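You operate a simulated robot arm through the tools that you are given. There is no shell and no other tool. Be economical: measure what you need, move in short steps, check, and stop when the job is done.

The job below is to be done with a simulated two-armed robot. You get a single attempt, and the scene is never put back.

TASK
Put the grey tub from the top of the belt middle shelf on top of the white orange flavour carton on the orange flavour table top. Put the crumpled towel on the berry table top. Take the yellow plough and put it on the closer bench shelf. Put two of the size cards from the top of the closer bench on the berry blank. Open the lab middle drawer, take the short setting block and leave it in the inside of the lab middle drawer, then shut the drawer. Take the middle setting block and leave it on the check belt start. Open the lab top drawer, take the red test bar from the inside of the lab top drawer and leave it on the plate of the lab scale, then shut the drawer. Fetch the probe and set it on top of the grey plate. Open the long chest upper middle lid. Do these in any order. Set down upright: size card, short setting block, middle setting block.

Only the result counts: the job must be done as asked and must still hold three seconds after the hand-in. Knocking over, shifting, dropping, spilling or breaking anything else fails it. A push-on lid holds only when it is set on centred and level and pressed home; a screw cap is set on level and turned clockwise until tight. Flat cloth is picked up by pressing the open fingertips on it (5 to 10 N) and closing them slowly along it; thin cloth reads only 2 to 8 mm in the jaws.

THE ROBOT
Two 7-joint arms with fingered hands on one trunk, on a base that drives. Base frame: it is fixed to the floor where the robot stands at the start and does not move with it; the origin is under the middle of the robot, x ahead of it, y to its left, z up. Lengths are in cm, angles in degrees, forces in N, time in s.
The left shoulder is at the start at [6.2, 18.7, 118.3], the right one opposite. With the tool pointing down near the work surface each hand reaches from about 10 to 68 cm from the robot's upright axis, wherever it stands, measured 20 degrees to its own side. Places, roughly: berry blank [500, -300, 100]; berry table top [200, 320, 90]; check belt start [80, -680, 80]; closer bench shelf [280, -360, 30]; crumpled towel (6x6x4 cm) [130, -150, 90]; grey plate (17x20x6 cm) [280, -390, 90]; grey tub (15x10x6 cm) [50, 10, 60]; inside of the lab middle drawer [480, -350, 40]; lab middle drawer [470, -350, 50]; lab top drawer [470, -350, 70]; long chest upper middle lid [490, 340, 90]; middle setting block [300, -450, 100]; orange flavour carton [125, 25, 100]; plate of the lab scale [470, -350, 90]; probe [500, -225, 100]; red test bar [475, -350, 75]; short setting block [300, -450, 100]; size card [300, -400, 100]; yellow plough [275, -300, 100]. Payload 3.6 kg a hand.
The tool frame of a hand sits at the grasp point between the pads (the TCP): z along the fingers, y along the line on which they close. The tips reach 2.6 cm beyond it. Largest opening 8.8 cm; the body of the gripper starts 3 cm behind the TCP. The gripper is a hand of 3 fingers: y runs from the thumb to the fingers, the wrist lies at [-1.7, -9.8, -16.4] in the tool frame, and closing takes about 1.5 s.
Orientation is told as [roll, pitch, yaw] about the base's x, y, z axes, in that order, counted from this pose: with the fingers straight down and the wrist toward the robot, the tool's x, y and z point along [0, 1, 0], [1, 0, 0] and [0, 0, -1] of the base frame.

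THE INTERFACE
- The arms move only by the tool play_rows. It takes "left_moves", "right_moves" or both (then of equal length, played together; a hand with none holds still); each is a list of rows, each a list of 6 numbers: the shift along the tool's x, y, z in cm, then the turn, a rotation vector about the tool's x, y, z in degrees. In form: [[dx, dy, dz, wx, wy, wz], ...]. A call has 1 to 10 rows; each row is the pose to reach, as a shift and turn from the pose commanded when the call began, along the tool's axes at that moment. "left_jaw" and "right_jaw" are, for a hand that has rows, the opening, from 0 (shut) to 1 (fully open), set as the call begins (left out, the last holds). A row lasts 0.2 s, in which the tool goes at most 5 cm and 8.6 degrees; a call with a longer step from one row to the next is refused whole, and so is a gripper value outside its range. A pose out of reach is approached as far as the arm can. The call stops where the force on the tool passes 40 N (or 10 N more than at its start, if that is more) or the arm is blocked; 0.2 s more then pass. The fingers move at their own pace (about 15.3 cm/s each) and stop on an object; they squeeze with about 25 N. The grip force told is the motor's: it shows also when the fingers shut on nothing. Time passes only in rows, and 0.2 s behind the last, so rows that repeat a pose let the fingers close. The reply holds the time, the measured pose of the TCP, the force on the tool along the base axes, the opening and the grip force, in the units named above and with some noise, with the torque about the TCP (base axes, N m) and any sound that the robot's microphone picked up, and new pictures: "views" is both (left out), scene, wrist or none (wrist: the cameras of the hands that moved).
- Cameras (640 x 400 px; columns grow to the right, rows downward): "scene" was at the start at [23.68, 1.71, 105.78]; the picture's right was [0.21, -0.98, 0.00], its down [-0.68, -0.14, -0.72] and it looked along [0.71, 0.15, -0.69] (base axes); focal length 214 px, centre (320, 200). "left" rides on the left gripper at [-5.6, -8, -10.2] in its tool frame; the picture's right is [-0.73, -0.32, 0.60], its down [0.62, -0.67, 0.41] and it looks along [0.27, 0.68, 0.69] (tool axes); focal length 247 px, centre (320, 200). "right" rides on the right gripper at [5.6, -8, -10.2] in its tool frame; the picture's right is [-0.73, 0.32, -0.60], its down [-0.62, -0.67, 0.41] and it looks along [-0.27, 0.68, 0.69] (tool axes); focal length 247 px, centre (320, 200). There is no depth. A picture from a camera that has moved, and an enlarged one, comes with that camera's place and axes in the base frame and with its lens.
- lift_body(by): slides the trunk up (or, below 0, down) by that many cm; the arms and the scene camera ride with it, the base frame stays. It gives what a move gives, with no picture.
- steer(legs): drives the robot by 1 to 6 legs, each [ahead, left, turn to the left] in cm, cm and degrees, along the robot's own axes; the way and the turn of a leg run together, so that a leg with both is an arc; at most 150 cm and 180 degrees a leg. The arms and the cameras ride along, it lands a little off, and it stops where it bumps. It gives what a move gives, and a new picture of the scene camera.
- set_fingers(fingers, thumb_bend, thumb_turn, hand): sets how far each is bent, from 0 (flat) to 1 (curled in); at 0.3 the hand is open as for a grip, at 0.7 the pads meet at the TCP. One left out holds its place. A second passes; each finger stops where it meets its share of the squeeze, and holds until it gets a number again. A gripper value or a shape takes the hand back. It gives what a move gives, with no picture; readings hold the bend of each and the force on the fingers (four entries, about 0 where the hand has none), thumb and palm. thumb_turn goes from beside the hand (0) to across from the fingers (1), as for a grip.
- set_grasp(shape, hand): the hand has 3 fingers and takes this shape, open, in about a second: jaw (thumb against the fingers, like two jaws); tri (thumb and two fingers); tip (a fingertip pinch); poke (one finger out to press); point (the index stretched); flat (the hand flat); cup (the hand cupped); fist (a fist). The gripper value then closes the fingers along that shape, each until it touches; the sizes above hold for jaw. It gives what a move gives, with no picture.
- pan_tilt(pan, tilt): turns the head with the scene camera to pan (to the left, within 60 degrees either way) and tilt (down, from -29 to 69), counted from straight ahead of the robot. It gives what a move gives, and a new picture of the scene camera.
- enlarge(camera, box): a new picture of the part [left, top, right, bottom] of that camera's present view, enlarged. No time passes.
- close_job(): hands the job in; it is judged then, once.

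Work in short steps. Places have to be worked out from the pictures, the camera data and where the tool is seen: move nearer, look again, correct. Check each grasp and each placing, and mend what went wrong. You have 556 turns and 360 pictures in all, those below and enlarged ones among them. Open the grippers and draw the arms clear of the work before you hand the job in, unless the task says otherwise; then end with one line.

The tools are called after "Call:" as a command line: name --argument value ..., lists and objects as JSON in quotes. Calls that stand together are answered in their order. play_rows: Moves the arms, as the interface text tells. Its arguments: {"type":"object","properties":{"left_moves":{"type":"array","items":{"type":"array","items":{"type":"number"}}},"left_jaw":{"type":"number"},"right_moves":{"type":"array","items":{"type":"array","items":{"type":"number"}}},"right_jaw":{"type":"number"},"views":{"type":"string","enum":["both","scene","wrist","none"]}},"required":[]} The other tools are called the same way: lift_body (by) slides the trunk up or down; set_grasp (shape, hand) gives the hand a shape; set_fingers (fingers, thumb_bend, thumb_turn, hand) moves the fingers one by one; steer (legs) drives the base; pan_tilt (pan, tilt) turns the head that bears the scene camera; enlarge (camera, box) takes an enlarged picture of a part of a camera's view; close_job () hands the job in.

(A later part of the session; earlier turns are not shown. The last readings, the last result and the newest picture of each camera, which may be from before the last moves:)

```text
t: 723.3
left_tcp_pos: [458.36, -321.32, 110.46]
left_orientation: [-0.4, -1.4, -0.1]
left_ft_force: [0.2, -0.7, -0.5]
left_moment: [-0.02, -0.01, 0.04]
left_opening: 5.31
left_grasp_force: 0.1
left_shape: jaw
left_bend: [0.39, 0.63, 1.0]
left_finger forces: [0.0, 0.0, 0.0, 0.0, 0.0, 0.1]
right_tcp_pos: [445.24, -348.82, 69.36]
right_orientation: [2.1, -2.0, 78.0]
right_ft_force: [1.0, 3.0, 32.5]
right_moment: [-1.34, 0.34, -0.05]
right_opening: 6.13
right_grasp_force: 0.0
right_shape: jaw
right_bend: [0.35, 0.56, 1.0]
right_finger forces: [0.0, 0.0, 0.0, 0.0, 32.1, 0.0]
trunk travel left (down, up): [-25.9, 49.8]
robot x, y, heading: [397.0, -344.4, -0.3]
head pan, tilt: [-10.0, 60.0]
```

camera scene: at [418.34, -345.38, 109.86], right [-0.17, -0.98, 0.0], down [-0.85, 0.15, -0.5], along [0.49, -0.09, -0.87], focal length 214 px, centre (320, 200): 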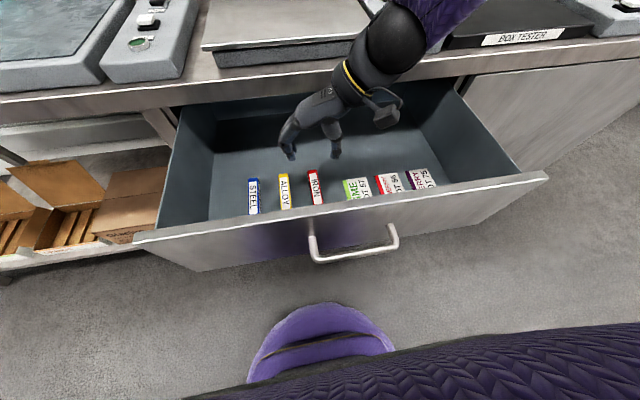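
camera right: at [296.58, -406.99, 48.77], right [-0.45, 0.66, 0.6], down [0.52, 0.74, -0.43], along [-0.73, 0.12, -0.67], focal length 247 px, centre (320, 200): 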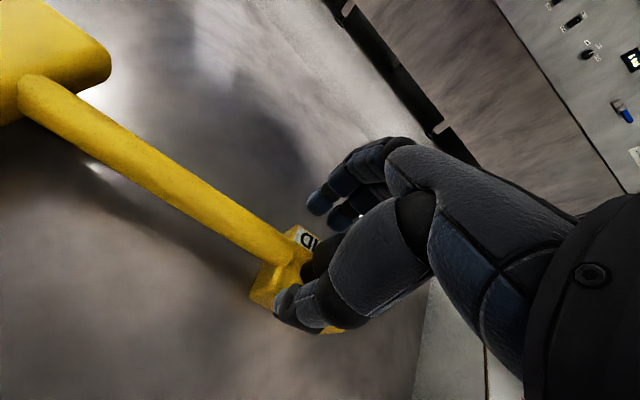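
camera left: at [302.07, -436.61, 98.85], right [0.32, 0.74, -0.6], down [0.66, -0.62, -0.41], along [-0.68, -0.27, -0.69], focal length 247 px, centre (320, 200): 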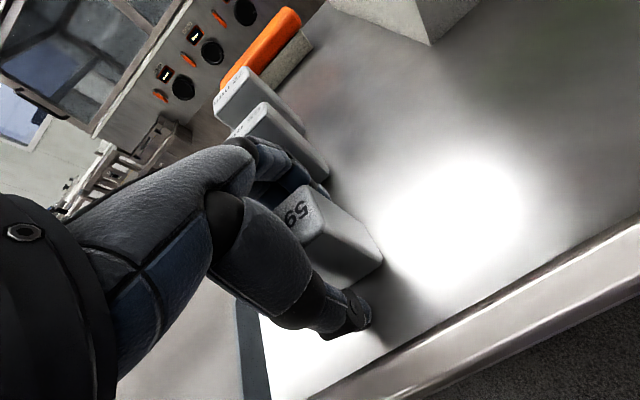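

The thumb reached the drawer floor. I ease up and close on the bar.

Call:
lift_body --by 0.8

Call:
play_rows --right_moves '[[0, 0, 0, 0, 0, 0], [0, 0, 0, 0, 0, 0], [0, 0, 0.4, 0, 0, 0], [0, 0, 0.8, 0, 0, 0], [0, 0, 0.8, 0, 0, 0], [0, 0, 0.8, 0, 0, 0]]' --right_jaw 0 --views "wrist"

```text
t: 723.9
left_tcp_pos: [458.7, -321.27, 111.06]
left_orientation: [-0.3, -1.0, -0.2]
left_ft_force: [1.0, -0.3, 0.2]
left_moment: [0.04, -0.02, -0.01]
left_opening: 5.28
left_grasp_force: 0.1
left_shape: jaw
left_bend: [0.39, 0.63, 1.0]
left_finger forces: [0.0, 0.1, 0.0, 0.0, 0.0, 0.0]
right_tcp_pos: [445.15, -349.06, 69.52]
right_orientation: [2.5, -1.6, 78.0]
right_ft_force: [1.1, 0.2, -0.3]
right_moment: [-0.03, 0.01, 0.02]
right_opening: 6.15
right_grasp_force: 0.0
right_shape: jaw
right_bend: [0.35, 0.56, 0.99]
right_finger forces: [0.1, 0.0, 0.0, 0.0, 0.0, 0.1]
trunk travel left (down, up): [-26.7, 49.0]
robot x, y, heading: [397.05, -344.16, -0.2]
head pan, tilt: [-10.0, 60.0]
```

```text
t: 725.2
left_tcp_pos: [458.64, -321.31, 111.0]
left_orientation: [-0.3, -1.1, -0.1]
left_ft_force: [0.3, -0.2, 0.3]
left_moment: [-0.01, 0.01, -0.05]
left_opening: 5.28
left_grasp_force: 0.1
left_shape: jaw
left_bend: [0.39, 0.63, 1.0]
left_finger forces: [0.0, 0.0, 0.0, 0.1, 0.0, 0.0]
right_tcp_pos: [445.77, -348.85, 69.45]
right_orientation: [1.9, -2.4, 77.7]
right_ft_force: [0.8, -2.3, 16.8]
right_moment: [-0.3, 0.09, 0.09]
right_opening: 2.01
right_grasp_force: 24.5
right_shape: jaw
right_bend: [0.65, 0.74, 1.0]
right_finger forces: [10.2, 14.3, 0.0, 0.0, 31.9, 0.0]
trunk travel left (down, up): [-26.7, 49.0]
robot x, y, heading: [396.85, -344.43, -0.1]
head pan, tilt: [-10.0, 60.0]
stopped in row 6 (right hand): the force on the tool passed its limit at 41 N (the readings are from after the stop); the commanded pose is now the measured one
camera right: at [438.88, -355.9, 79.49], right [0.8, 0.13, 0.59], down [0.46, -0.76, -0.46], along [0.39, 0.63, -0.67], focal length 247 px, centre (320, 200)
```

right: 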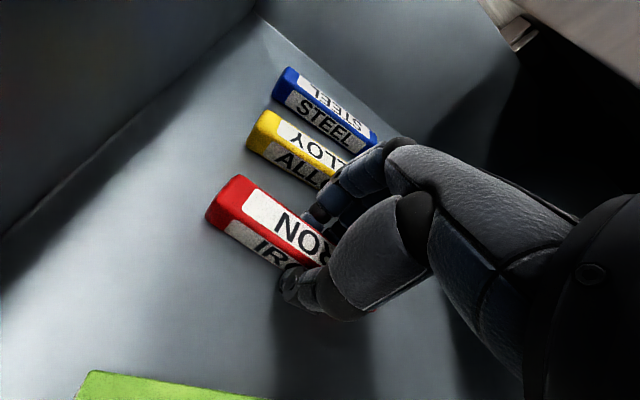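

The bar is gripped (2 cm). I lift it out of the drawer and back off.

Call:
lift_body --by 30

Call:
steer --legs '[[-34, 0, 0]]'

Call:
play_rows --left_moves '[[0, 0, 4.5, 0, 0, 0], [0, 0, 9, 0, 0, 0], [0, 0, 13.5, 0, 0, 0], [0, 0, 18, 0, 0, 0], [0, 0, 22.5, 0, 0, 0], [0, 0, 27, 0, 0, 0], [0, -1, 31.5, 0, 0, 0]]' --right_moves '[[0, 0, -3, 0, 0, 5], [0, 0, -6, 0, 0, 10], [0, 0, -9, 0, 0, 15], [0, 0, -12, 0, 0, 20], [0, 0, -15, 0, 0, 25], [0, 0, -18, 0, 0, 30], [0, 0, -20, 0, 0, 35]]' --left_jaw 0 --views "none"

```text
t: 728.2
left_tcp_pos: [458.6, -321.21, 141.09]
left_orientation: [-0.1, -1.0, -0.1]
left_ft_force: [0.1, 0.1, 0.3]
left_moment: [-0.01, -0.04, -0.01]
left_opening: 5.25
left_grasp_force: 0.0
left_shape: jaw
left_bend: [0.39, 0.63, 1.0]
left_finger forces: [0.1, 0.0, 0.0, 0.1, 0.0, 0.0]
right_tcp_pos: [445.54, -349.03, 99.23]
right_orientation: [2.2, -2.1, 77.8]
right_ft_force: [0.1, 0.9, -1.0]
right_moment: [-0.02, -0.03, -0.02]
right_opening: 1.94
right_grasp_force: 24.7
right_shape: jaw
right_bend: [0.65, 0.74, 1.0]
right_finger forces: [10.8, 13.8, 0.0, 0.0, 24.8, 0.1]
trunk travel left (down, up): [-56.7, 19.0]
robot x, y, heading: [397.31, -344.55, 0.3]
head pan, tilt: [-10.0, 60.0]
```

```text
t: 730.5
left_tcp_pos: [424.54, -321.15, 141.02]
left_orientation: [-0.2, -1.0, 0.1]
left_ft_force: [0.0, 0.3, -0.1]
left_moment: [0.02, 0.0, -0.01]
left_opening: 5.29
left_grasp_force: 0.2
left_shape: jaw
left_bend: [0.39, 0.63, 1.0]
left_finger forces: [0.0, 0.1, 0.0, 0.0, 0.1, 0.1]
right_tcp_pos: [411.54, -348.9, 99.21]
right_orientation: [2.1, -2.1, 78.0]
right_ft_force: [-0.5, -0.1, -0.1]
right_moment: [-0.04, 0.03, -0.04]
right_opening: 1.91
right_grasp_force: 24.7
right_shape: jaw
right_bend: [0.65, 0.74, 1.0]
right_finger forces: [10.9, 13.7, 0.1, 0.1, 24.7, 0.1]
trunk travel left (down, up): [-56.7, 19.0]
robot x, y, heading: [362.72, -344.34, 0.3]
head pan, tilt: [-10.0, 60.0]
camera scene: at [383.09, -345.45, 128.93], right [-0.17, -0.99, 0.0], down [-0.85, 0.15, -0.5], along [0.49, -0.09, -0.87], focal length 214 px, centre (320, 200)
```

scene: 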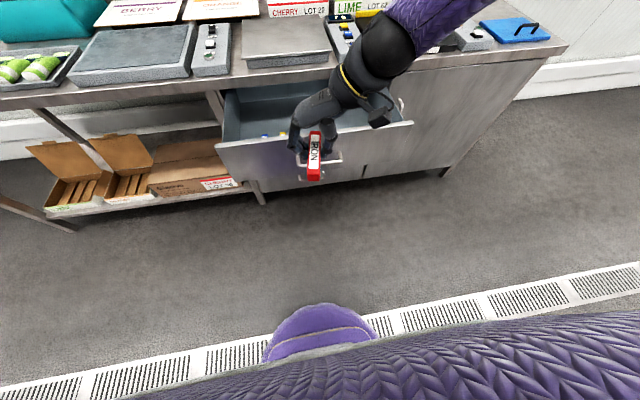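

```text
t: 732.0
left_tcp_pos: [424.08, -321.41, 109.23]
left_orientation: [-0.3, -1.2, -0.1]
left_ft_force: [0.4, -1.3, 0.1]
left_moment: [0.01, 0.03, 0.01]
left_opening: 0.03
left_grasp_force: 25.3
left_shape: jaw
left_bend: [0.7, 0.45, 1.0]
left_finger forces: [0.0, 0.1, 0.0, 0.1, 0.1, 0.1]
right_tcp_pos: [412.12, -349.96, 119.33]
right_orientation: [2.9, -0.4, 43.0]
right_ft_force: [-0.4, -1.2, -0.2]
right_moment: [-0.01, 0.0, -0.01]
right_opening: 1.91
right_grasp_force: 25.3
right_shape: jaw
right_bend: [0.65, 0.74, 1.0]
right_finger forces: [11.1, 13.2, 0.0, 0.0, 24.4, 0.0]
right hand out of reach, approached as far as the arm can: row 5
trunk travel left (down, up): [-56.7, 19.0]
robot x, y, heading: [362.89, -344.69, 0.2]
head pan, tilt: [-10.0, 60.0]
```

I lower so the left fist is at drawer height, keeping the right hand with the bar higher.

Call:
lift_body --by -34

Call:
play_rows --right_moves '[[0, -2, -4, 0, 0, 0], [0, -4, -8, 0, 0, 0], [0, -5, -12, 0, 0, 0]]' --views "none"

Call:
steer --legs '[[33, 0, 0]]'

```text
t: 735.4
left_tcp_pos: [424.19, -321.33, 75.79]
left_orientation: [-0.2, -1.2, 0.1]
left_ft_force: [0.2, -0.2, -0.7]
left_moment: [0.0, 0.0, 0.05]
left_opening: 0.0
left_grasp_force: 24.9
left_shape: jaw
left_bend: [0.7, 0.45, 1.0]
left_finger forces: [0.1, 0.0, 0.0, 0.0, 0.0, 0.0]
right_tcp_pos: [412.11, -349.6, 85.24]
right_orientation: [2.8, -0.6, 43.0]
right_ft_force: [-0.1, -0.2, -0.9]
right_moment: [0.04, -0.01, -0.03]
right_opening: 1.89
right_grasp_force: 25.0
right_shape: jaw
right_bend: [0.65, 0.74, 1.0]
right_finger forces: [11.2, 13.0, 0.1, 0.1, 24.4, 0.1]
trunk travel left (down, up): [-22.7, 53.0]
robot x, y, heading: [362.98, -344.19, 0.3]
head pan, tilt: [-10.0, 60.0]
```

```text
t: 736.2
left_tcp_pos: [424.19, -321.37, 75.59]
left_orientation: [-0.2, -1.1, 0.0]
left_ft_force: [0.0, 0.3, 0.4]
left_moment: [-0.03, -0.03, 0.0]
left_opening: 0.01
left_grasp_force: 25.0
left_shape: jaw
left_bend: [0.7, 0.45, 1.0]
left_finger forces: [0.1, 0.1, 0.0, 0.0, 0.0, 0.0]
right_tcp_pos: [408.7, -353.45, 96.94]
right_orientation: [2.9, -0.4, 43.1]
right_ft_force: [-0.8, -0.1, -0.8]
right_moment: [0.01, -0.01, -0.01]
right_opening: 1.91
right_grasp_force: 25.3
right_shape: jaw
right_bend: [0.65, 0.74, 1.0]
right_finger forces: [11.5, 12.5, 0.0, 0.0, 24.2, 0.1]
trunk travel left (down, up): [-22.7, 53.0]
robot x, y, heading: [363.17, -343.88, 0.2]
head pan, tilt: [-10.0, 60.0]
```

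```text
t: 738.3
left_tcp_pos: [455.81, -321.15, 75.45]
left_orientation: [0.0, -0.5, 0.1]
left_ft_force: [-3.5, 2.2, 1.6]
left_moment: [-0.09, -0.16, 0.02]
left_opening: 0.0
left_grasp_force: 25.5
left_shape: jaw
left_bend: [0.7, 0.45, 1.0]
left_finger forces: [2.0, 2.2, 0.0, 0.1, 0.0, 0.9]
right_tcp_pos: [440.57, -353.5, 96.91]
right_orientation: [2.8, -0.6, 43.0]
right_ft_force: [0.4, -0.5, -0.7]
right_moment: [0.0, -0.01, 0.01]
right_opening: 1.9
right_grasp_force: 24.6
right_shape: jaw
right_bend: [0.65, 0.74, 1.0]
right_finger forces: [11.5, 12.7, 0.0, 0.1, 24.2, 0.1]
trunk travel left (down, up): [-22.7, 53.0]
robot x, y, heading: [394.7, -344.39, 0.1]
head pan, tilt: [-10.0, 60.0]
stopped in leg 1: the force on the tool passed its limit at 84 N (the readings are from after the stop); the commanded pose is now the measured one
camera scene: at [418.75, -345.37, 92.84], right [-0.17, -0.99, 0.0], down [-0.85, 0.15, -0.5], along [0.49, -0.09, -0.87], focal length 214 px, centre (320, 200)
```

scene: 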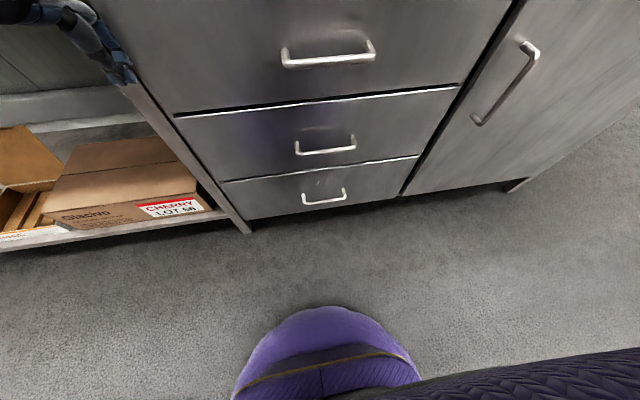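

The top drawer is shut flush. Now I raise, tidy the arms, and bring the red bar over the scale plate.

Call:
steer --legs '[[-6, 0, 0]]'

Call:
lift_body --by 33

Call:
play_rows --left_moves '[[0, 0, -4.5, 0, 0, 0], [0, 0, -9, 0, 0, 0], [0, 0, -13.5, 0, 0, 0], [0, 0, -18, 0, 0, 0], [0, 0, -22.5, 0, 0, 0], [0, 0, -27, 0, 0, 0]]' --right_moves '[[-1, 1.2, 0, 0, 0, 5.5], [-2, 2.4, 0, 0, 0, 11], [-3.3, 3.6, 0, 0, 0, 16.5], [-4.5, 4.8, 0, 0, 0, 22], [-5.7, 6, 0, 0, 0, 27.5], [-6.8, 7.3, 0, 0, 0, 33]]' --views "none"

```text
t: 739.3
left_tcp_pos: [449.78, -321.14, 75.58]
left_orientation: [-0.1, -0.6, 0.0]
left_ft_force: [-0.8, -0.1, 0.6]
left_moment: [0.0, -0.02, 0.0]
left_opening: 0.0
left_grasp_force: 24.4
left_shape: jaw
left_bend: [0.7, 0.45, 1.0]
left_finger forces: [0.1, 0.0, 0.1, 0.0, 0.0, 0.0]
right_tcp_pos: [434.59, -353.63, 96.94]
right_orientation: [2.8, -0.5, 42.9]
right_ft_force: [-0.6, 0.1, -0.7]
right_moment: [0.01, -0.04, 0.0]
right_opening: 1.93
right_grasp_force: 24.8
right_shape: jaw
right_bend: [0.65, 0.74, 1.0]
right_finger forces: [11.6, 12.7, 0.1, 0.1, 24.4, 0.0]
trunk travel left (down, up): [-22.7, 53.0]
robot x, y, heading: [388.82, -344.3, -0.0]
head pan, tilt: [-10.0, 60.0]
camera scene: at [412.69, -345.39, 92.86], right [-0.17, -0.99, 0.0], down [-0.85, 0.15, -0.5], along [0.49, -0.09, -0.87], focal length 214 px, centre (320, 200)
```

scene: 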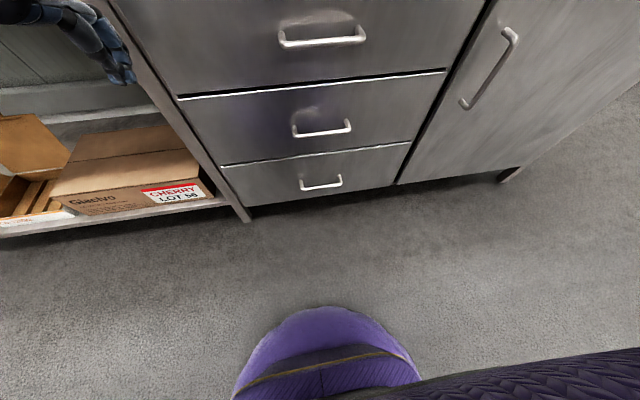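

```text
t: 742.5
left_tcp_pos: [449.79, -321.2, 108.33]
left_orientation: [-0.1, -0.5, 0.0]
left_ft_force: [-0.4, -0.2, -0.6]
left_moment: [0.02, -0.01, 0.0]
left_opening: 0.0
left_grasp_force: 25.3
left_shape: jaw
left_bend: [0.7, 0.45, 1.0]
left_finger forces: [0.1, 0.0, 0.0, 0.0, 0.0, 0.0]
right_tcp_pos: [434.58, -353.54, 129.89]
right_orientation: [2.9, -0.4, 42.9]
right_ft_force: [-0.4, -0.3, 0.0]
right_moment: [-0.02, 0.02, 0.0]
right_opening: 1.91
right_grasp_force: 25.6
right_shape: jaw
right_bend: [0.65, 0.74, 1.0]
right_finger forces: [11.7, 12.5, 0.0, 0.0, 24.2, 0.0]
trunk travel left (down, up): [-55.7, 20.0]
robot x, y, heading: [388.51, -344.78, 0.0]
head pan, tilt: [-10.0, 60.0]
```

```text
t: 744.0
left_tcp_pos: [449.72, -321.13, 135.24]
left_orientation: [-0.1, -0.5, 0.1]
left_ft_force: [0.9, 0.3, 0.3]
left_moment: [-0.02, 0.0, -0.03]
left_opening: 0.0
left_grasp_force: 25.3
left_shape: jaw
left_bend: [0.7, 0.45, 1.0]
left_finger forces: [0.0, 0.0, 0.1, 0.0, 0.1, 0.1]
right_tcp_pos: [444.55, -353.53, 129.73]
right_orientation: [2.7, 1.2, 9.9]
right_ft_force: [-0.2, -0.4, -0.9]
right_moment: [-0.02, 0.0, -0.04]
right_opening: 1.9
right_grasp_force: 25.5
right_shape: jaw
right_bend: [0.65, 0.74, 1.0]
right_finger forces: [11.7, 12.5, 0.0, 0.0, 24.1, 0.0]
trunk travel left (down, up): [-55.7, 20.0]
robot x, y, heading: [388.89, -344.41, -0.2]
head pan, tilt: [-10.0, 60.0]
```

I drive in so the bar is above the scale plate centre, then lower.

Call:
steer --legs '[[32, 5.5, 0]]'

Call:
lift_body --by -20

Call:
play_rows --right_moves '[[0, 0, 3.5, -0.5, -1, 0], [0, 0, 7, -1, -2.7, 0], [0, 0, 10, -1, -2.7, 0], [0, 0, 12, -1, -2.7, 0]]' --views "wrist"

```text
t: 746.1
left_tcp_pos: [481.72, -315.38, 135.28]
left_orientation: [-0.2, -0.5, 0.1]
left_ft_force: [-0.7, -0.1, -0.5]
left_moment: [-0.03, 0.02, -0.02]
left_opening: 0.0
left_grasp_force: 25.3
left_shape: jaw
left_bend: [0.7, 0.45, 1.0]
left_finger forces: [0.1, 0.1, 0.0, 0.1, 0.0, 0.1]
right_tcp_pos: [476.51, -347.92, 129.74]
right_orientation: [2.7, 1.2, 10.0]
right_ft_force: [-0.7, 0.3, -0.6]
right_moment: [0.02, -0.02, -0.02]
right_opening: 1.86
right_grasp_force: 24.8
right_shape: jaw
right_bend: [0.65, 0.74, 1.0]
right_finger forces: [11.7, 12.5, 0.0, 0.0, 24.2, 0.0]
trunk travel left (down, up): [-55.7, 20.0]
robot x, y, heading: [421.38, -338.79, 0.3]
head pan, tilt: [-10.0, 60.0]
camera scene: at [441.03, -339.78, 127.9], right [-0.17, -0.99, 0.0], down [-0.85, 0.15, -0.5], along [0.49, -0.09, -0.87], focal length 214 px, centre (320, 200)
```

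scene: 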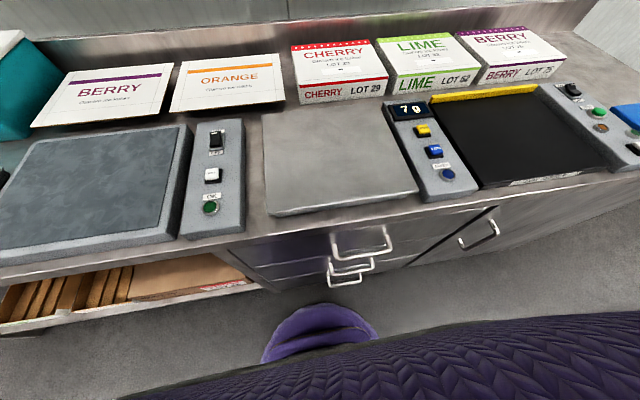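

```text
t: 748.3
left_tcp_pos: [481.55, -315.47, 115.38]
left_orientation: [-0.1, -0.5, 0.1]
left_ft_force: [-0.5, 0.0, -0.1]
left_moment: [0.01, -0.01, 0.0]
left_opening: 0.01
left_grasp_force: 25.1
left_shape: jaw
left_bend: [0.7, 0.45, 1.0]
left_finger forces: [0.0, 0.0, 0.0, 0.1, 0.1, 0.1]
right_tcp_pos: [476.37, -348.04, 109.78]
right_orientation: [2.6, 1.2, 10.1]
right_ft_force: [-0.1, 0.0, -0.1]
right_moment: [0.0, -0.04, 0.01]
right_opening: 1.9
right_grasp_force: 25.2
right_shape: jaw
right_bend: [0.65, 0.74, 1.0]
right_finger forces: [11.8, 12.5, 0.0, 0.1, 24.3, 0.1]
trunk travel left (down, up): [-35.7, 40.0]
robot x, y, heading: [420.8, -338.61, -0.1]
head pan, tilt: [-10.0, 60.0]
```

```text
t: 749.3
left_tcp_pos: [481.65, -315.59, 115.38]
left_orientation: [-0.2, -0.4, 0.1]
left_ft_force: [-0.9, 0.1, 0.7]
left_moment: [0.03, -0.03, -0.01]
left_opening: 0.0
left_grasp_force: 25.1
left_shape: jaw
left_bend: [0.7, 0.45, 1.0]
left_finger forces: [0.0, 0.1, 0.0, 0.0, 0.0, 0.0]
right_tcp_pos: [476.15, -347.59, 97.64]
right_orientation: [0.0, 0.2, 10.0]
right_ft_force: [0.4, 0.6, -0.2]
right_moment: [0.0, -0.03, 0.0]
right_opening: 1.9
right_grasp_force: 25.0
right_shape: jaw
right_bend: [0.65, 0.74, 1.0]
right_finger forces: [11.9, 12.4, 0.1, 0.0, 24.1, 0.1]
trunk travel left (down, up): [-35.7, 40.0]
robot x, y, heading: [420.62, -338.71, 0.0]
head pan, tilt: [-10.0, 60.0]
camera right: at [467.39, -343.29, 107.89], right [0.44, -0.67, 0.6], down [-0.55, -0.73, -0.41], along [0.71, -0.15, -0.69], focal length 247 px, centre (320, 200)
```

right: 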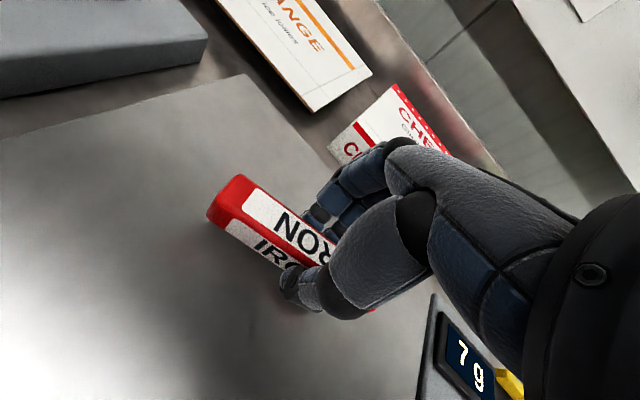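

The bar hangs over the scale plate. I lower it in small steps to contact.

Call:
lift_body --by -3.5

Call:
lift_body --by -1

Call:
lift_body --by -0.8

```text
t: 750.1
left_tcp_pos: [481.33, -315.52, 112.0]
left_orientation: [-0.1, -0.7, -0.1]
left_ft_force: [0.1, -0.6, 0.0]
left_moment: [0.02, 0.0, -0.02]
left_opening: 0.0
left_grasp_force: 24.6
left_shape: jaw
left_bend: [0.7, 0.45, 1.0]
left_finger forces: [0.0, 0.1, 0.0, 0.0, 0.0, 0.0]
right_tcp_pos: [476.25, -347.39, 95.04]
right_orientation: [0.2, -0.8, 9.9]
right_ft_force: [1.9, -2.4, 36.5]
right_moment: [0.01, 0.57, 0.01]
right_opening: 2.06
right_grasp_force: 25.2
right_shape: jaw
right_bend: [0.64, 0.74, 1.0]
right_finger forces: [13.5, 15.5, 0.0, 0.0, 44.7, 0.0]
trunk travel left (down, up): [-32.2, 43.5]
robot x, y, heading: [420.78, -338.59, 0.3]
head pan, tilt: [-10.0, 60.0]
```

```text
t: 750.4
left_tcp_pos: [481.52, -315.54, 111.53]
left_orientation: [-0.1, -0.4, 0.0]
left_ft_force: [0.0, -0.1, 0.2]
left_moment: [-0.02, 0.04, 0.0]
left_opening: 0.0
left_grasp_force: 25.3
left_shape: jaw
left_bend: [0.7, 0.45, 1.0]
left_finger forces: [0.0, 0.1, 0.0, 0.0, 0.0, 0.0]
right_tcp_pos: [476.54, -347.25, 95.02]
right_orientation: [0.5, -1.0, 9.9]
right_ft_force: [-3.6, -0.9, 13.2]
right_moment: [0.0, 0.22, 0.02]
right_opening: 2.06
right_grasp_force: 24.9
right_shape: jaw
right_bend: [0.64, 0.75, 1.0]
right_finger forces: [10.7, 13.3, 0.0, 0.1, 29.1, 0.1]
trunk travel left (down, up): [-32.0, 43.7]
robot x, y, heading: [421.08, -338.56, 0.1]
head pan, tilt: [-10.0, 60.0]
stopped: the force on the tool passed its limit at 51 N (the readings are from after the stop); the commanded pose is now the measured one
```

```text
t: 750.9
left_tcp_pos: [481.72, -315.48, 110.95]
left_orientation: [-0.1, -0.4, 0.0]
left_ft_force: [0.8, 0.0, 0.0]
left_moment: [-0.01, 0.0, 0.01]
left_opening: 0.01
left_grasp_force: 25.1
left_shape: jaw
left_bend: [0.7, 0.45, 1.0]
left_finger forces: [0.0, 0.0, 0.1, 0.0, 0.0, 0.0]
right_tcp_pos: [476.86, -347.24, 95.11]
right_orientation: [0.8, -1.9, 10.0]
right_ft_force: [-3.3, -1.5, 12.4]
right_moment: [-0.03, 0.27, 0.0]
right_opening: 2.04
right_grasp_force: 24.7
right_shape: jaw
right_bend: [0.64, 0.75, 1.0]
right_finger forces: [10.2, 12.7, 0.1, 0.0, 29.5, 0.0]
trunk travel left (down, up): [-31.4, 44.4]
robot x, y, heading: [421.19, -338.84, 0.0]
head pan, tilt: [-10.0, 60.0]
stopped: the force on the tool passed its limit at 44 N (the readings are from after the stop); the commanded pose is now the measured one
```

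Contact is firm. I ease up, release, and withdraw.

Call:
lift_body --by 0.7

Call:
play_rows --right_moves '[[0, 0, 0, 0, 0, 0], [0, 0, -0.5, 0, 0, 0], [0, 0, -0.8, 0, 0, 0], [0, 0, -0.8, 0, 0, 0]]' --right_jaw 0.6 --views "none"

Call:
lift_body --by 20

Call:
enlarge --camera "right" --box '[0, 0, 640, 400]'

```text
t: 751.4
left_tcp_pos: [481.7, -315.46, 111.53]
left_orientation: [-0.1, -0.5, 0.0]
left_ft_force: [0.4, -0.2, -0.3]
left_moment: [0.02, 0.01, 0.01]
left_opening: 0.0
left_grasp_force: 24.9
left_shape: jaw
left_bend: [0.7, 0.45, 1.0]
left_finger forces: [0.0, 0.0, 0.0, 0.0, 0.1, 0.0]
right_tcp_pos: [476.82, -347.33, 95.56]
right_orientation: [0.6, -1.5, 9.8]
right_ft_force: [-0.4, 1.6, -0.3]
right_moment: [0.0, 0.02, 0.03]
right_opening: 1.91
right_grasp_force: 24.9
right_shape: jaw
right_bend: [0.64, 0.75, 1.0]
right_finger forces: [11.7, 12.8, 0.0, 0.0, 24.5, 0.0]
trunk travel left (down, up): [-32.1, 43.7]
robot x, y, heading: [420.54, -338.9, 0.3]
head pan, tilt: [-10.0, 60.0]
```

```text
t: 752.4
left_tcp_pos: [481.68, -315.47, 111.63]
left_orientation: [-0.1, -0.4, -0.1]
left_ft_force: [0.9, -0.1, -0.4]
left_moment: [-0.02, 0.02, 0.01]
left_opening: 0.0
left_grasp_force: 24.7
left_shape: jaw
left_bend: [0.7, 0.45, 1.0]
left_finger forces: [0.0, 0.0, 0.0, 0.0, 0.0, 0.0]
right_tcp_pos: [476.79, -347.21, 96.39]
right_orientation: [0.7, -1.7, 9.9]
right_ft_force: [-0.2, -0.9, 0.1]
right_moment: [-0.02, 0.01, -0.03]
right_opening: 5.2
right_grasp_force: 0.1
right_shape: jaw
right_bend: [0.39, 0.63, 1.0]
right_finger forces: [0.0, 0.0, 0.0, 0.0, 0.1, 0.0]
trunk travel left (down, up): [-32.1, 43.7]
robot x, y, heading: [420.78, -338.45, 0.1]
head pan, tilt: [-10.0, 60.0]
```

```text
t: 754.6
left_tcp_pos: [481.71, -315.47, 131.45]
left_orientation: [-0.1, -0.3, 0.0]
left_ft_force: [-0.5, -0.3, -0.5]
left_moment: [-0.05, 0.0, -0.02]
left_opening: 0.01
left_grasp_force: 24.7
left_shape: jaw
left_bend: [0.7, 0.45, 1.0]
left_finger forces: [0.1, 0.0, 0.1, 0.0, 0.1, 0.0]
right_tcp_pos: [476.86, -347.19, 116.28]
right_orientation: [0.6, -1.6, 9.8]
right_ft_force: [0.6, 0.4, -0.4]
right_moment: [0.03, 0.01, 0.05]
right_opening: 5.23
right_grasp_force: 0.0
right_shape: jaw
right_bend: [0.39, 0.63, 1.0]
right_finger forces: [0.1, 0.1, 0.0, 0.0, 0.0, 0.0]
trunk travel left (down, up): [-52.1, 23.7]
robot x, y, heading: [420.62, -338.97, 0.1]
head pan, tilt: [-10.0, 60.0]
```

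```text
1.00 times, centred on (320, 200) of right (not enlarged: the box is as wide or as high as the picture)
camera zoom: at [467.77, -343.18, 126.39], right [0.42, -0.68, 0.6], down [-0.54, -0.72, -0.44], along [0.73, -0.14, -0.67], focal length 247 px, centre (320, 200)
```

zoom: 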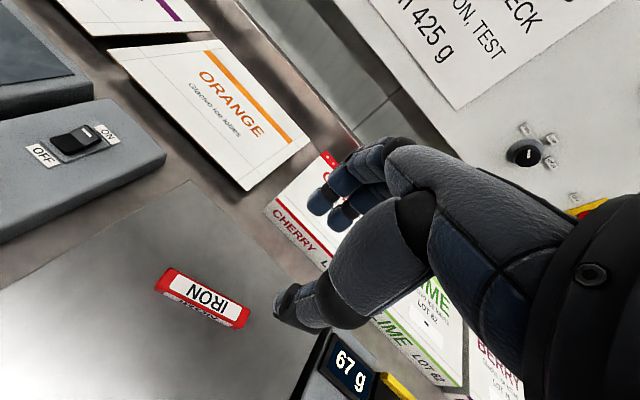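

The scale reads 67 g – the red bar is in place. Next the probe, further left on the lab bench.

Call:
steer --legs '[[-26, 0, 0], [0, 92, 0]]'

Call:
pan_tilt --pan 0 --tilt 48

```text
t: 760.9
left_tcp_pos: [455.86, -223.97, 131.6]
left_orientation: [-0.1, -0.4, -0.2]
left_ft_force: [-0.9, -0.3, 0.2]
left_moment: [0.0, 0.0, 0.01]
left_opening: 0.0
left_grasp_force: 24.7
left_shape: jaw
left_bend: [0.7, 0.45, 1.0]
left_finger forces: [0.0, 0.1, 0.1, 0.0, 0.0, 0.0]
right_tcp_pos: [451.02, -255.77, 116.47]
right_orientation: [0.7, -1.6, 9.7]
right_ft_force: [-0.5, 0.9, 0.1]
right_moment: [-0.01, -0.01, 0.01]
right_opening: 5.25
right_grasp_force: 0.0
right_shape: jaw
right_bend: [0.39, 0.63, 1.0]
right_finger forces: [0.0, 0.0, 0.0, 0.0, 0.1, 0.0]
trunk travel left (down, up): [-52.1, 23.7]
robot x, y, heading: [395.16, -246.62, 0.0]
head pan, tilt: [-10.0, 60.0]
camera scene: at [415.27, -248.11, 124.18], right [-0.18, -0.98, 0.0], down [-0.85, 0.15, -0.5], along [0.49, -0.09, -0.87], focal length 214 px, centre (320, 200)
```

scene: 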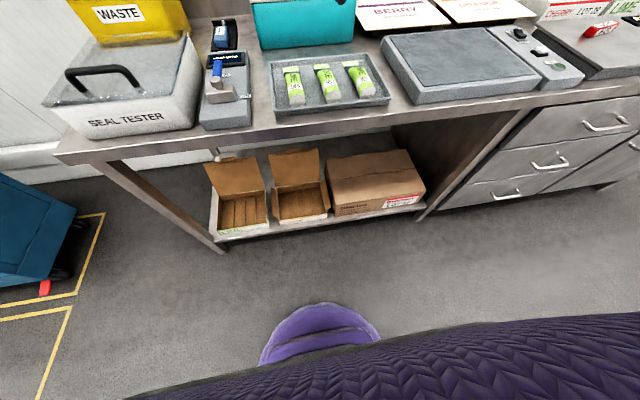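

```text
t: 761.6
left_tcp_pos: [455.9, -224.0, 131.64]
left_orientation: [-0.2, -0.4, -0.2]
left_ft_force: [-0.2, -0.8, 0.0]
left_moment: [0.0, 0.02, -0.02]
left_opening: 0.01
left_grasp_force: 25.1
left_shape: jaw
left_bend: [0.7, 0.45, 1.0]
left_finger forces: [0.0, 0.1, 0.0, 0.0, 0.0, 0.0]
right_tcp_pos: [450.91, -255.79, 116.35]
right_orientation: [0.8, -1.7, 9.7]
right_ft_force: [-0.5, 0.3, -0.5]
right_moment: [0.0, -0.03, 0.01]
right_opening: 5.26
right_grasp_force: 0.0
right_shape: jaw
right_bend: [0.39, 0.63, 1.0]
right_finger forces: [0.0, 0.1, 0.0, 0.1, 0.0, 0.0]
trunk travel left (down, up): [-52.1, 23.7]
robot x, y, heading: [394.85, -247.15, 0.0]
head pan, tilt: [0.0, 48.0]
camera scene: at [416.58, -247.01, 125.7], right [0.0, -1.0, 0.0], down [-0.74, 0.0, -0.67], along [0.67, 0.0, -0.74], focal length 214 px, centre (320, 200)
```

scene: 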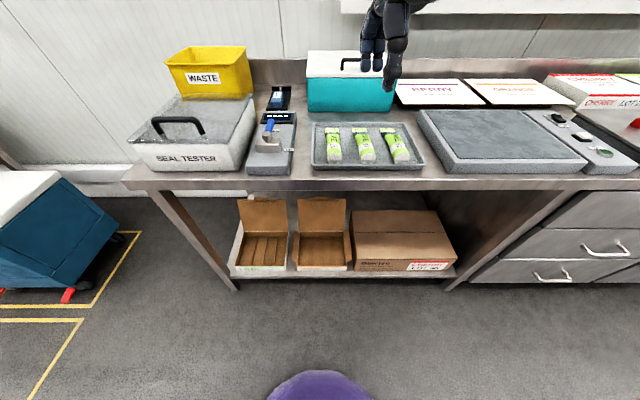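

I enlarge the area beside the seal tester, where the probe should be.

Call:
enlarge --camera "scene" --box '[230, 75, 326, 180]'

```text
3.81 times, centred on (278, 128) of scene
camera zoom: at [416.58, -247.01, 125.7], right [0.0, -1.0, 0.0], down [-0.74, 0.0, -0.67], along [0.67, 0.0, -0.74], focal length 817 px, centre (480, 476)
```

zoom: 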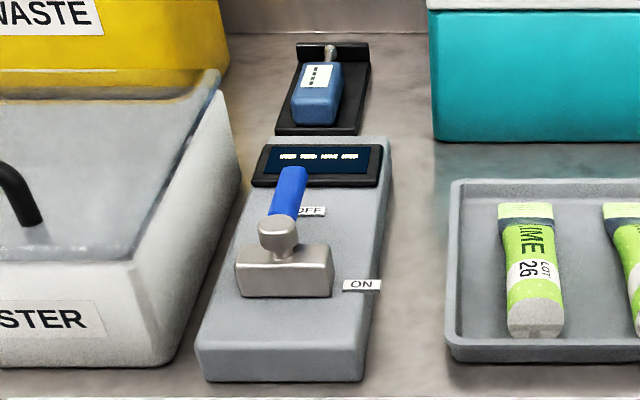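

The probe is the blue body in the black cradle at about x 505–514, y -229.5 – a long reach over the bench. I first test how far the right hand gets with a forward tilt, over the free BERRY blank area.

Call:
play_rows --left_moves '[[0, -3, -2, 0, 0, 0], [0, -6, -4, 0, 0, 0], [0, -9, -6, 0, 0, 0], [0, -12, -8, 0, 0, 0], [0, -15, -10, 0, 0, 0]]' --right_moves '[[0, -1, -1, -7, 0, 2], [0, -2, -2, -14, 0, 4], [0, -2, -3, -21, 0, 6], [0, -2, -4, -28, 0, 8], [0, -2, -4, -35, 0, 10]]' --views "none"

Call:
steer --legs '[[0, -29, 0], [32, 0, 0]]'

Call:
lift_body --by -22

Call:
play_rows --right_moves '[[0, 3.5, 2.5, 0, 0, 0], [0, 7, 5, 0, 0, 0], [0, 10.5, 7.5, 0, 0, 0], [0, 14, 10, 0, 0, 0], [0, 17.5, 12.5, 0, 0, 0], [0, 21, 15, 0, 0, 0]]' --views "none"

```text
t: 762.8
left_tcp_pos: [440.58, -223.49, 141.54]
left_orientation: [-0.3, -0.3, -0.1]
left_ft_force: [-0.2, 1.2, 1.0]
left_moment: [-0.01, -0.02, -0.03]
left_opening: 0.0
left_grasp_force: 24.8
left_shape: jaw
left_bend: [0.7, 0.45, 1.0]
left_finger forces: [0.0, 0.0, 0.0, 0.1, 0.0, 0.0]
right_tcp_pos: [448.54, -255.33, 120.53]
right_orientation: [4.9, -36.3, -2.4]
right_ft_force: [-1.1, -1.2, -0.5]
right_moment: [0.05, -0.08, 0.05]
right_opening: 5.29
right_grasp_force: 0.1
right_shape: jaw
right_bend: [0.39, 0.63, 1.0]
right_finger forces: [0.0, 0.0, 0.0, 0.0, 0.0, 0.0]
trunk travel left (down, up): [-52.1, 23.7]
robot x, y, heading: [395.08, -246.76, -0.2]
head pan, tilt: [0.0, 48.0]
```

```text
t: 766.6
left_tcp_pos: [472.57, -252.85, 141.47]
left_orientation: [0.0, -0.4, 0.3]
left_ft_force: [0.1, 0.6, -0.3]
left_moment: [0.0, 0.01, 0.01]
left_opening: 0.0
left_grasp_force: 25.4
left_shape: jaw
left_bend: [0.7, 0.45, 1.0]
left_finger forces: [0.0, 0.0, 0.0, 0.0, 0.1, 0.0]
right_tcp_pos: [480.9, -284.84, 120.2]
right_orientation: [4.9, -36.2, -2.0]
right_ft_force: [-0.1, -1.1, 0.3]
right_moment: [-0.03, 0.02, -0.04]
right_opening: 5.26
right_grasp_force: 0.1
right_shape: jaw
right_bend: [0.39, 0.63, 1.0]
right_finger forces: [0.1, 0.0, 0.1, 0.1, 0.1, 0.0]
trunk travel left (down, up): [-52.1, 23.7]
robot x, y, heading: [426.85, -276.15, 0.7]
head pan, tilt: [0.0, 48.0]
camera scene: at [448.62, -275.97, 125.7], right [0.01, -1.0, 0.0], down [-0.74, -0.01, -0.67], along [0.67, 0.01, -0.74], focal length 214 px, centre (320, 200)
```

scene: 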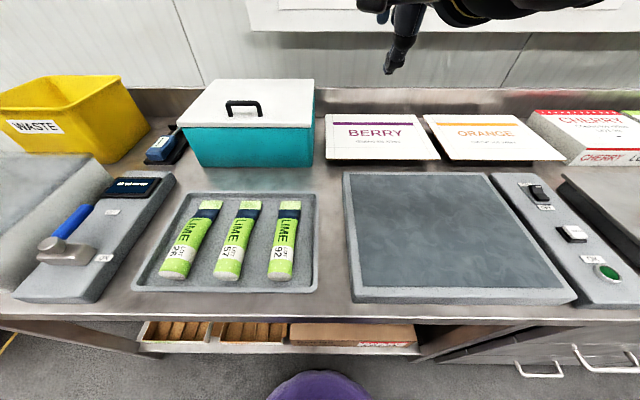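

```text
t: 768.9
left_tcp_pos: [472.46, -252.78, 119.55]
left_orientation: [-0.1, -0.4, 0.4]
left_ft_force: [0.1, 0.8, -0.7]
left_moment: [0.01, -0.03, 0.02]
left_opening: 0.0
left_grasp_force: 24.5
left_shape: jaw
left_bend: [0.7, 0.45, 1.0]
left_finger forces: [0.0, 0.1, 0.0, 0.0, 0.0, 0.1]
right_tcp_pos: [480.76, -284.8, 98.47]
right_orientation: [4.9, -36.3, -1.8]
right_ft_force: [0.6, -0.6, -0.2]
right_moment: [0.02, 0.05, 0.02]
right_opening: 5.25
right_grasp_force: 0.0
right_shape: jaw
right_bend: [0.39, 0.63, 1.0]
right_finger forces: [0.0, 0.1, 0.1, 0.0, 0.0, 0.0]
trunk travel left (down, up): [-30.1, 45.7]
robot x, y, heading: [426.65, -276.18, 0.4]
head pan, tilt: [0.0, 48.0]
```

```text
t: 770.3
left_tcp_pos: [472.65, -252.72, 119.52]
left_orientation: [-0.1, -0.4, 0.4]
left_ft_force: [0.2, 0.3, 0.1]
left_moment: [-0.03, 0.03, 0.04]
left_opening: 0.0
left_grasp_force: 25.0
left_shape: jaw
left_bend: [0.7, 0.45, 1.0]
left_finger forces: [0.0, 0.0, 0.0, 0.1, 0.0, 0.0]
right_tcp_pos: [506.68, -284.15, 98.56]
right_orientation: [4.8, -36.1, -1.7]
right_ft_force: [-0.1, 0.3, 0.0]
right_moment: [0.01, 0.0, 0.03]
right_opening: 5.24
right_grasp_force: 0.1
right_shape: jaw
right_bend: [0.39, 0.63, 1.0]
right_finger forces: [0.0, 0.0, 0.0, 0.0, 0.1, 0.0]
trunk travel left (down, up): [-30.1, 45.7]
robot x, y, heading: [426.93, -276.43, 0.7]
head pan, tilt: [0.0, 48.0]
```

Excellent – 80 cm ahead is reachable. Re-triangulating, the probe body is at about x 499–507, y -230.7, top z≈91, and the BERRY blank's front edge at x≈494.5, z≈91. I retract and turn the hand to close along y for the probe.

Call:
play_rows --right_moves '[[0, -4, -3, 6, 0, 0], [0, -8, -6, 12, 0, 0], [0, -12, -9, 18, 0, 0], [0, -15, -14, 24, -2, 0], [0, -18, -18, 30, -4, 0], [0, -20, -22, 36, -4.8, 0]]' --right_jaw 1 --views "none"

Call:
play_rows --right_moves '[[0, 0, 0, 0, 0, -8.5], [0, 0, 0, 0, 0, -17], [0, 0, 0, 0, 0, -25.5], [0, 0, 0, 0, 0, -34], [0, 0, 0, 0, 0, -42.5], [0, 0, 0, 0, 0, -51], [0, 0, 0, 0, 0, -59.5], [0, 0, 0, 0, 0, -68], [0, 0, 0, 0, 0, -76], [0, 0, 0, 0, 0, -84]]' --views "none"

```text
refused: row 4 steps farther than a row can; nothing moved
```

```text
t: 772.5
left_tcp_pos: [472.59, -252.75, 119.53]
left_orientation: [-0.1, -0.4, 0.4]
left_ft_force: [0.3, -0.4, 0.4]
left_moment: [0.03, 0.01, -0.03]
left_opening: 0.0
left_grasp_force: 24.9
left_shape: jaw
left_bend: [0.7, 0.45, 1.0]
left_finger forces: [0.0, 0.0, 0.0, 0.1, 0.1, 0.0]
right_tcp_pos: [503.93, -283.0, 100.11]
right_orientation: [-34.7, -12.0, 79.6]
right_ft_force: [-0.1, 1.1, 0.9]
right_moment: [-0.01, 0.02, 0.03]
right_opening: 5.24
right_grasp_force: 0.2
right_shape: jaw
right_bend: [0.39, 0.63, 1.0]
right_finger forces: [0.0, 0.0, 0.0, 0.1, 0.0, 0.1]
right hand out of reach, approached as far as the arm can: row 7, 8, 9, 10
trunk travel left (down, up): [-30.1, 45.7]
robot x, y, heading: [426.8, -276.54, 0.6]
head pan, tilt: [0.0, 48.0]
```

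The turn worked in place: the hand is now tilted forward and closes along y. I raise a bit, then back out, shift left and re-enter above the probe.

Call:
lift_body --by 8

Call:
steer --legs '[[-28, 0, 0], [0, 52.3, -0.6], [22, 0, 0]]'

Call:
play_rows --right_moves '[[0, 0, 0, 4, 0, 0], [0, 0, 0, 8, 0, 0], [0, 0, 0, 11, 0, 0]]' --right_jaw 1 --views "wrist"

```text
t: 773.7
left_tcp_pos: [472.53, -252.81, 127.39]
left_orientation: [-0.1, -0.4, 0.4]
left_ft_force: [0.1, 0.0, -0.1]
left_moment: [0.02, 0.02, 0.02]
left_opening: 0.0
left_grasp_force: 25.0
left_shape: jaw
left_bend: [0.7, 0.45, 1.0]
left_finger forces: [0.0, 0.0, 0.0, 0.1, 0.1, 0.1]
right_tcp_pos: [502.51, -283.16, 111.51]
right_orientation: [-37.6, -12.6, 80.0]
right_ft_force: [0.0, -1.0, -1.0]
right_moment: [0.0, -0.05, 0.03]
right_opening: 5.27
right_grasp_force: 0.0
right_shape: jaw
right_bend: [0.39, 0.63, 1.0]
right_finger forces: [0.0, 0.0, 0.1, 0.0, 0.0, 0.1]
trunk travel left (down, up): [-38.1, 37.7]
robot x, y, heading: [426.77, -275.89, 0.3]
head pan, tilt: [0.0, 48.0]
```

```text
t: 779.6
left_tcp_pos: [466.47, -201.36, 127.42]
left_orientation: [0.0, -0.3, -0.4]
left_ft_force: [-0.1, 0.3, 0.1]
left_moment: [-0.01, 0.02, 0.01]
left_opening: 0.01
left_grasp_force: 24.9
left_shape: jaw
left_bend: [0.7, 0.45, 1.0]
left_finger forces: [0.1, 0.0, 0.0, 0.1, 0.0, 0.0]
right_tcp_pos: [496.19, -232.28, 111.49]
right_orientation: [-37.5, -12.7, 79.2]
right_ft_force: [1.0, 0.7, -0.4]
right_moment: [0.0, 0.0, -0.01]
right_opening: 5.27
right_grasp_force: 0.1
right_shape: jaw
right_bend: [0.39, 0.63, 1.0]
right_finger forces: [0.1, 0.1, 0.1, 0.1, 0.0, 0.1]
trunk travel left (down, up): [-38.1, 37.7]
robot x, y, heading: [420.9, -224.52, -0.3]
head pan, tilt: [0.0, 48.0]
camera scene: at [443.46, -224.4, 110.99], right [0.0, -1.0, 0.0], down [-0.74, 0.0, -0.67], along [0.67, 0.0, -0.74], focal length 214 px, centre (320, 200)
```

scene: 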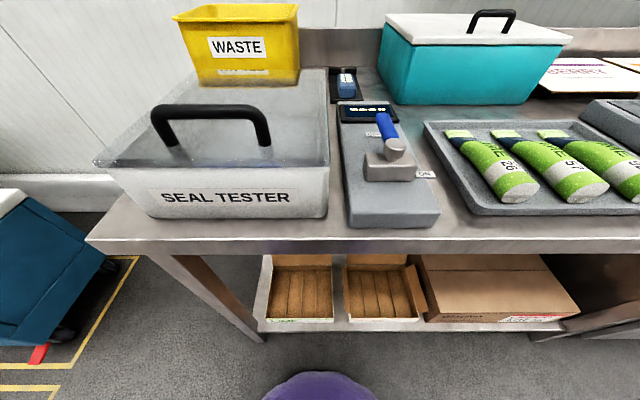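

```text
t: 780.4
left_tcp_pos: [466.5, -201.41, 127.48]
left_orientation: [-0.1, -0.4, -0.4]
left_ft_force: [0.4, -0.6, 0.5]
left_moment: [0.0, -0.02, 0.0]
left_opening: 0.0
left_grasp_force: 24.7
left_shape: jaw
left_bend: [0.7, 0.45, 1.0]
left_finger forces: [0.1, 0.0, 0.0, 0.0, 0.0, 0.0]
right_tcp_pos: [494.16, -233.0, 110.44]
right_orientation: [-37.5, -8.8, 76.0]
right_ft_force: [-0.3, 0.0, -0.3]
right_moment: [0.01, 0.0, 0.0]
right_opening: 8.77
right_grasp_force: 0.0
right_shape: jaw
right_bend: [0.3, 0.3, 0.98]
right_finger forces: [0.0, 0.0, 0.0, 0.0, 0.1, 0.0]
right hand out of reach, approached as far as the arm can: row 1, 2, 3
trunk travel left (down, up): [-38.1, 37.7]
robot x, y, heading: [420.63, -224.44, -0.4]
head pan, tilt: [0.0, 48.0]
camera right: at [481.74, -238.74, 113.79], right [0.25, 0.12, 0.96], down [0.56, -0.83, -0.05], along [0.79, 0.55, -0.28], focal length 247 px, centre (320, 200)
```

right: 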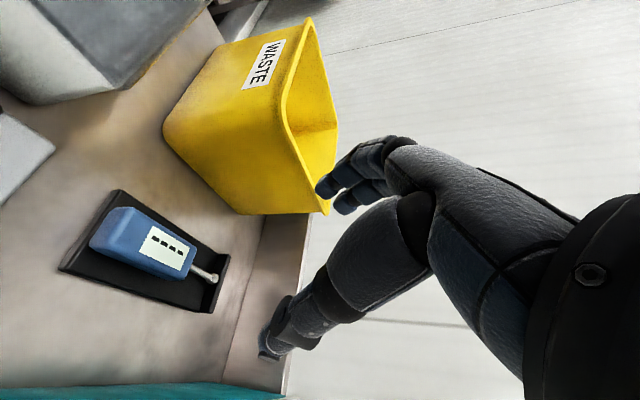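

The wrist view shows the probe clearly: body x≈495–505, y≈-231.5. I shift the base and lower over it.

Call:
steer --legs '[[6, 1.6, 0]]'

Call:
lift_body --by -12

Call:
enlarge --camera "right" --box '[0, 0, 640, 400]'

```text
t: 781.3
left_tcp_pos: [472.74, -199.95, 127.41]
left_orientation: [-0.1, -0.4, -0.4]
left_ft_force: [0.3, -0.1, -1.3]
left_moment: [0.02, 0.05, 0.01]
left_opening: 0.0
left_grasp_force: 25.2
left_shape: jaw
left_bend: [0.7, 0.45, 1.0]
left_finger forces: [0.0, 0.0, 0.0, 0.0, 0.0, 0.0]
right_tcp_pos: [500.29, -231.42, 110.37]
right_orientation: [-37.3, -8.8, 75.8]
right_ft_force: [0.7, 0.0, 0.3]
right_moment: [0.01, -0.01, 0.02]
right_opening: 8.77
right_grasp_force: 0.0
right_shape: jaw
right_bend: [0.3, 0.3, 0.98]
right_finger forces: [0.0, 0.1, 0.0, 0.0, 0.0, 0.1]
trunk travel left (down, up): [-38.1, 37.7]
robot x, y, heading: [426.94, -222.57, -0.2]
head pan, tilt: [0.0, 48.0]
camera scene: at [449.56, -222.77, 110.97], right [0.0, -1.0, 0.0], down [-0.74, 0.0, -0.67], along [0.67, 0.0, -0.74], focal length 214 px, centre (320, 200)
```

scene: 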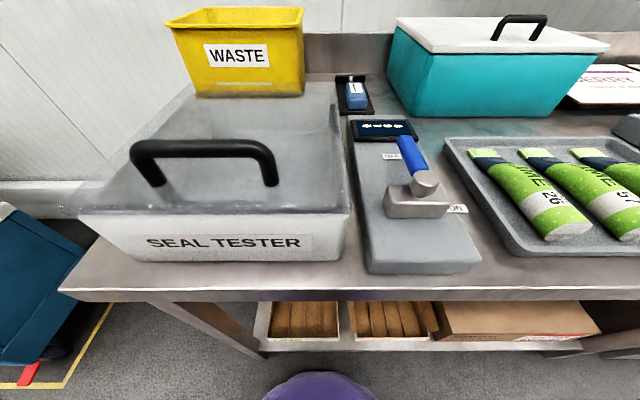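

```text
t: 782.8
left_tcp_pos: [472.36, -199.94, 115.53]
left_orientation: [-0.1, -0.6, -0.4]
left_ft_force: [-0.1, 0.9, -0.4]
left_moment: [0.0, 0.01, 0.04]
left_opening: 0.0
left_grasp_force: 25.4
left_shape: jaw
left_bend: [0.7, 0.45, 1.0]
left_finger forces: [0.0, 0.0, 0.0, 0.0, 0.0, 0.1]
right_tcp_pos: [500.08, -231.39, 98.57]
right_orientation: [-37.5, -8.8, 75.9]
right_ft_force: [0.3, -0.3, 0.1]
right_moment: [0.0, -0.01, 0.02]
right_opening: 8.79
right_grasp_force: 0.0
right_shape: jaw
right_bend: [0.3, 0.3, 0.98]
right_finger forces: [0.0, 0.1, 0.0, 0.0, 0.1, 0.1]
trunk travel left (down, up): [-26.1, 49.7]
robot x, y, heading: [426.37, -222.74, -0.4]
head pan, tilt: [0.0, 48.0]
```

```text
1.00 times, centred on (320, 200) of right (not enlarged: the box is as wide or as high as the picture)
camera zoom: at [487.7, -237.2, 101.9], right [0.25, 0.11, 0.96], down [0.56, -0.83, -0.05], along [0.79, 0.55, -0.27], focal length 247 px, centre (320, 200)
```

zoom: 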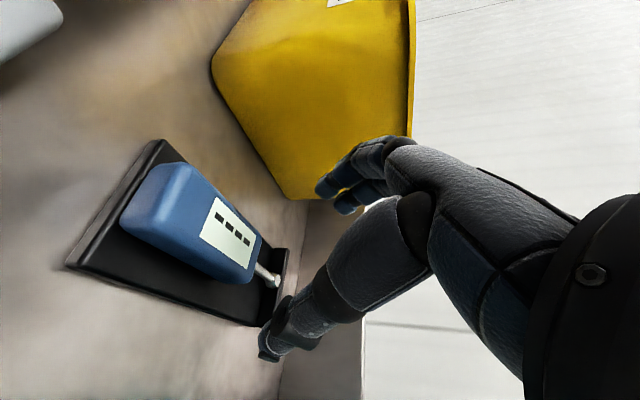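

Aligned over the body. I lower 6.5 cm and close.

Call:
lift_body --by -6.3

Call:
enlarge --camera "right" --box '[0, 0, 640, 400]'

```text
t: 783.9
left_tcp_pos: [472.38, -199.95, 109.28]
left_orientation: [0.0, -0.4, -0.4]
left_ft_force: [0.2, 0.0, 0.0]
left_moment: [0.01, -0.01, -0.01]
left_opening: 0.0
left_grasp_force: 25.0
left_shape: jaw
left_bend: [0.7, 0.45, 1.0]
left_finger forces: [0.0, 0.0, 0.0, 0.0, 0.0, 0.0]
right_tcp_pos: [500.0, -231.64, 92.15]
right_orientation: [-37.6, -8.8, 75.9]
right_ft_force: [-0.3, 0.3, -0.2]
right_moment: [0.02, 0.0, -0.01]
right_opening: 8.77
right_grasp_force: 0.1
right_shape: jaw
right_bend: [0.3, 0.3, 0.98]
right_finger forces: [0.1, 0.0, 0.0, 0.0, 0.1, 0.0]
trunk travel left (down, up): [-19.8, 56.0]
robot x, y, heading: [426.43, -222.44, -0.2]
head pan, tilt: [0.0, 48.0]
```

```text
1.00 times, centred on (320, 200) of right (not enlarged: the box is as wide or as high as the picture)
camera zoom: at [487.68, -237.17, 95.6], right [0.25, 0.12, 0.96], down [0.56, -0.83, -0.05], along [0.79, 0.55, -0.27], focal length 247 px, centre (320, 200)
```

zoom: 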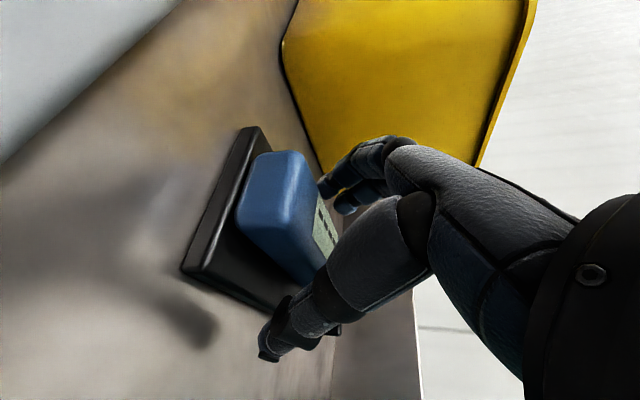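

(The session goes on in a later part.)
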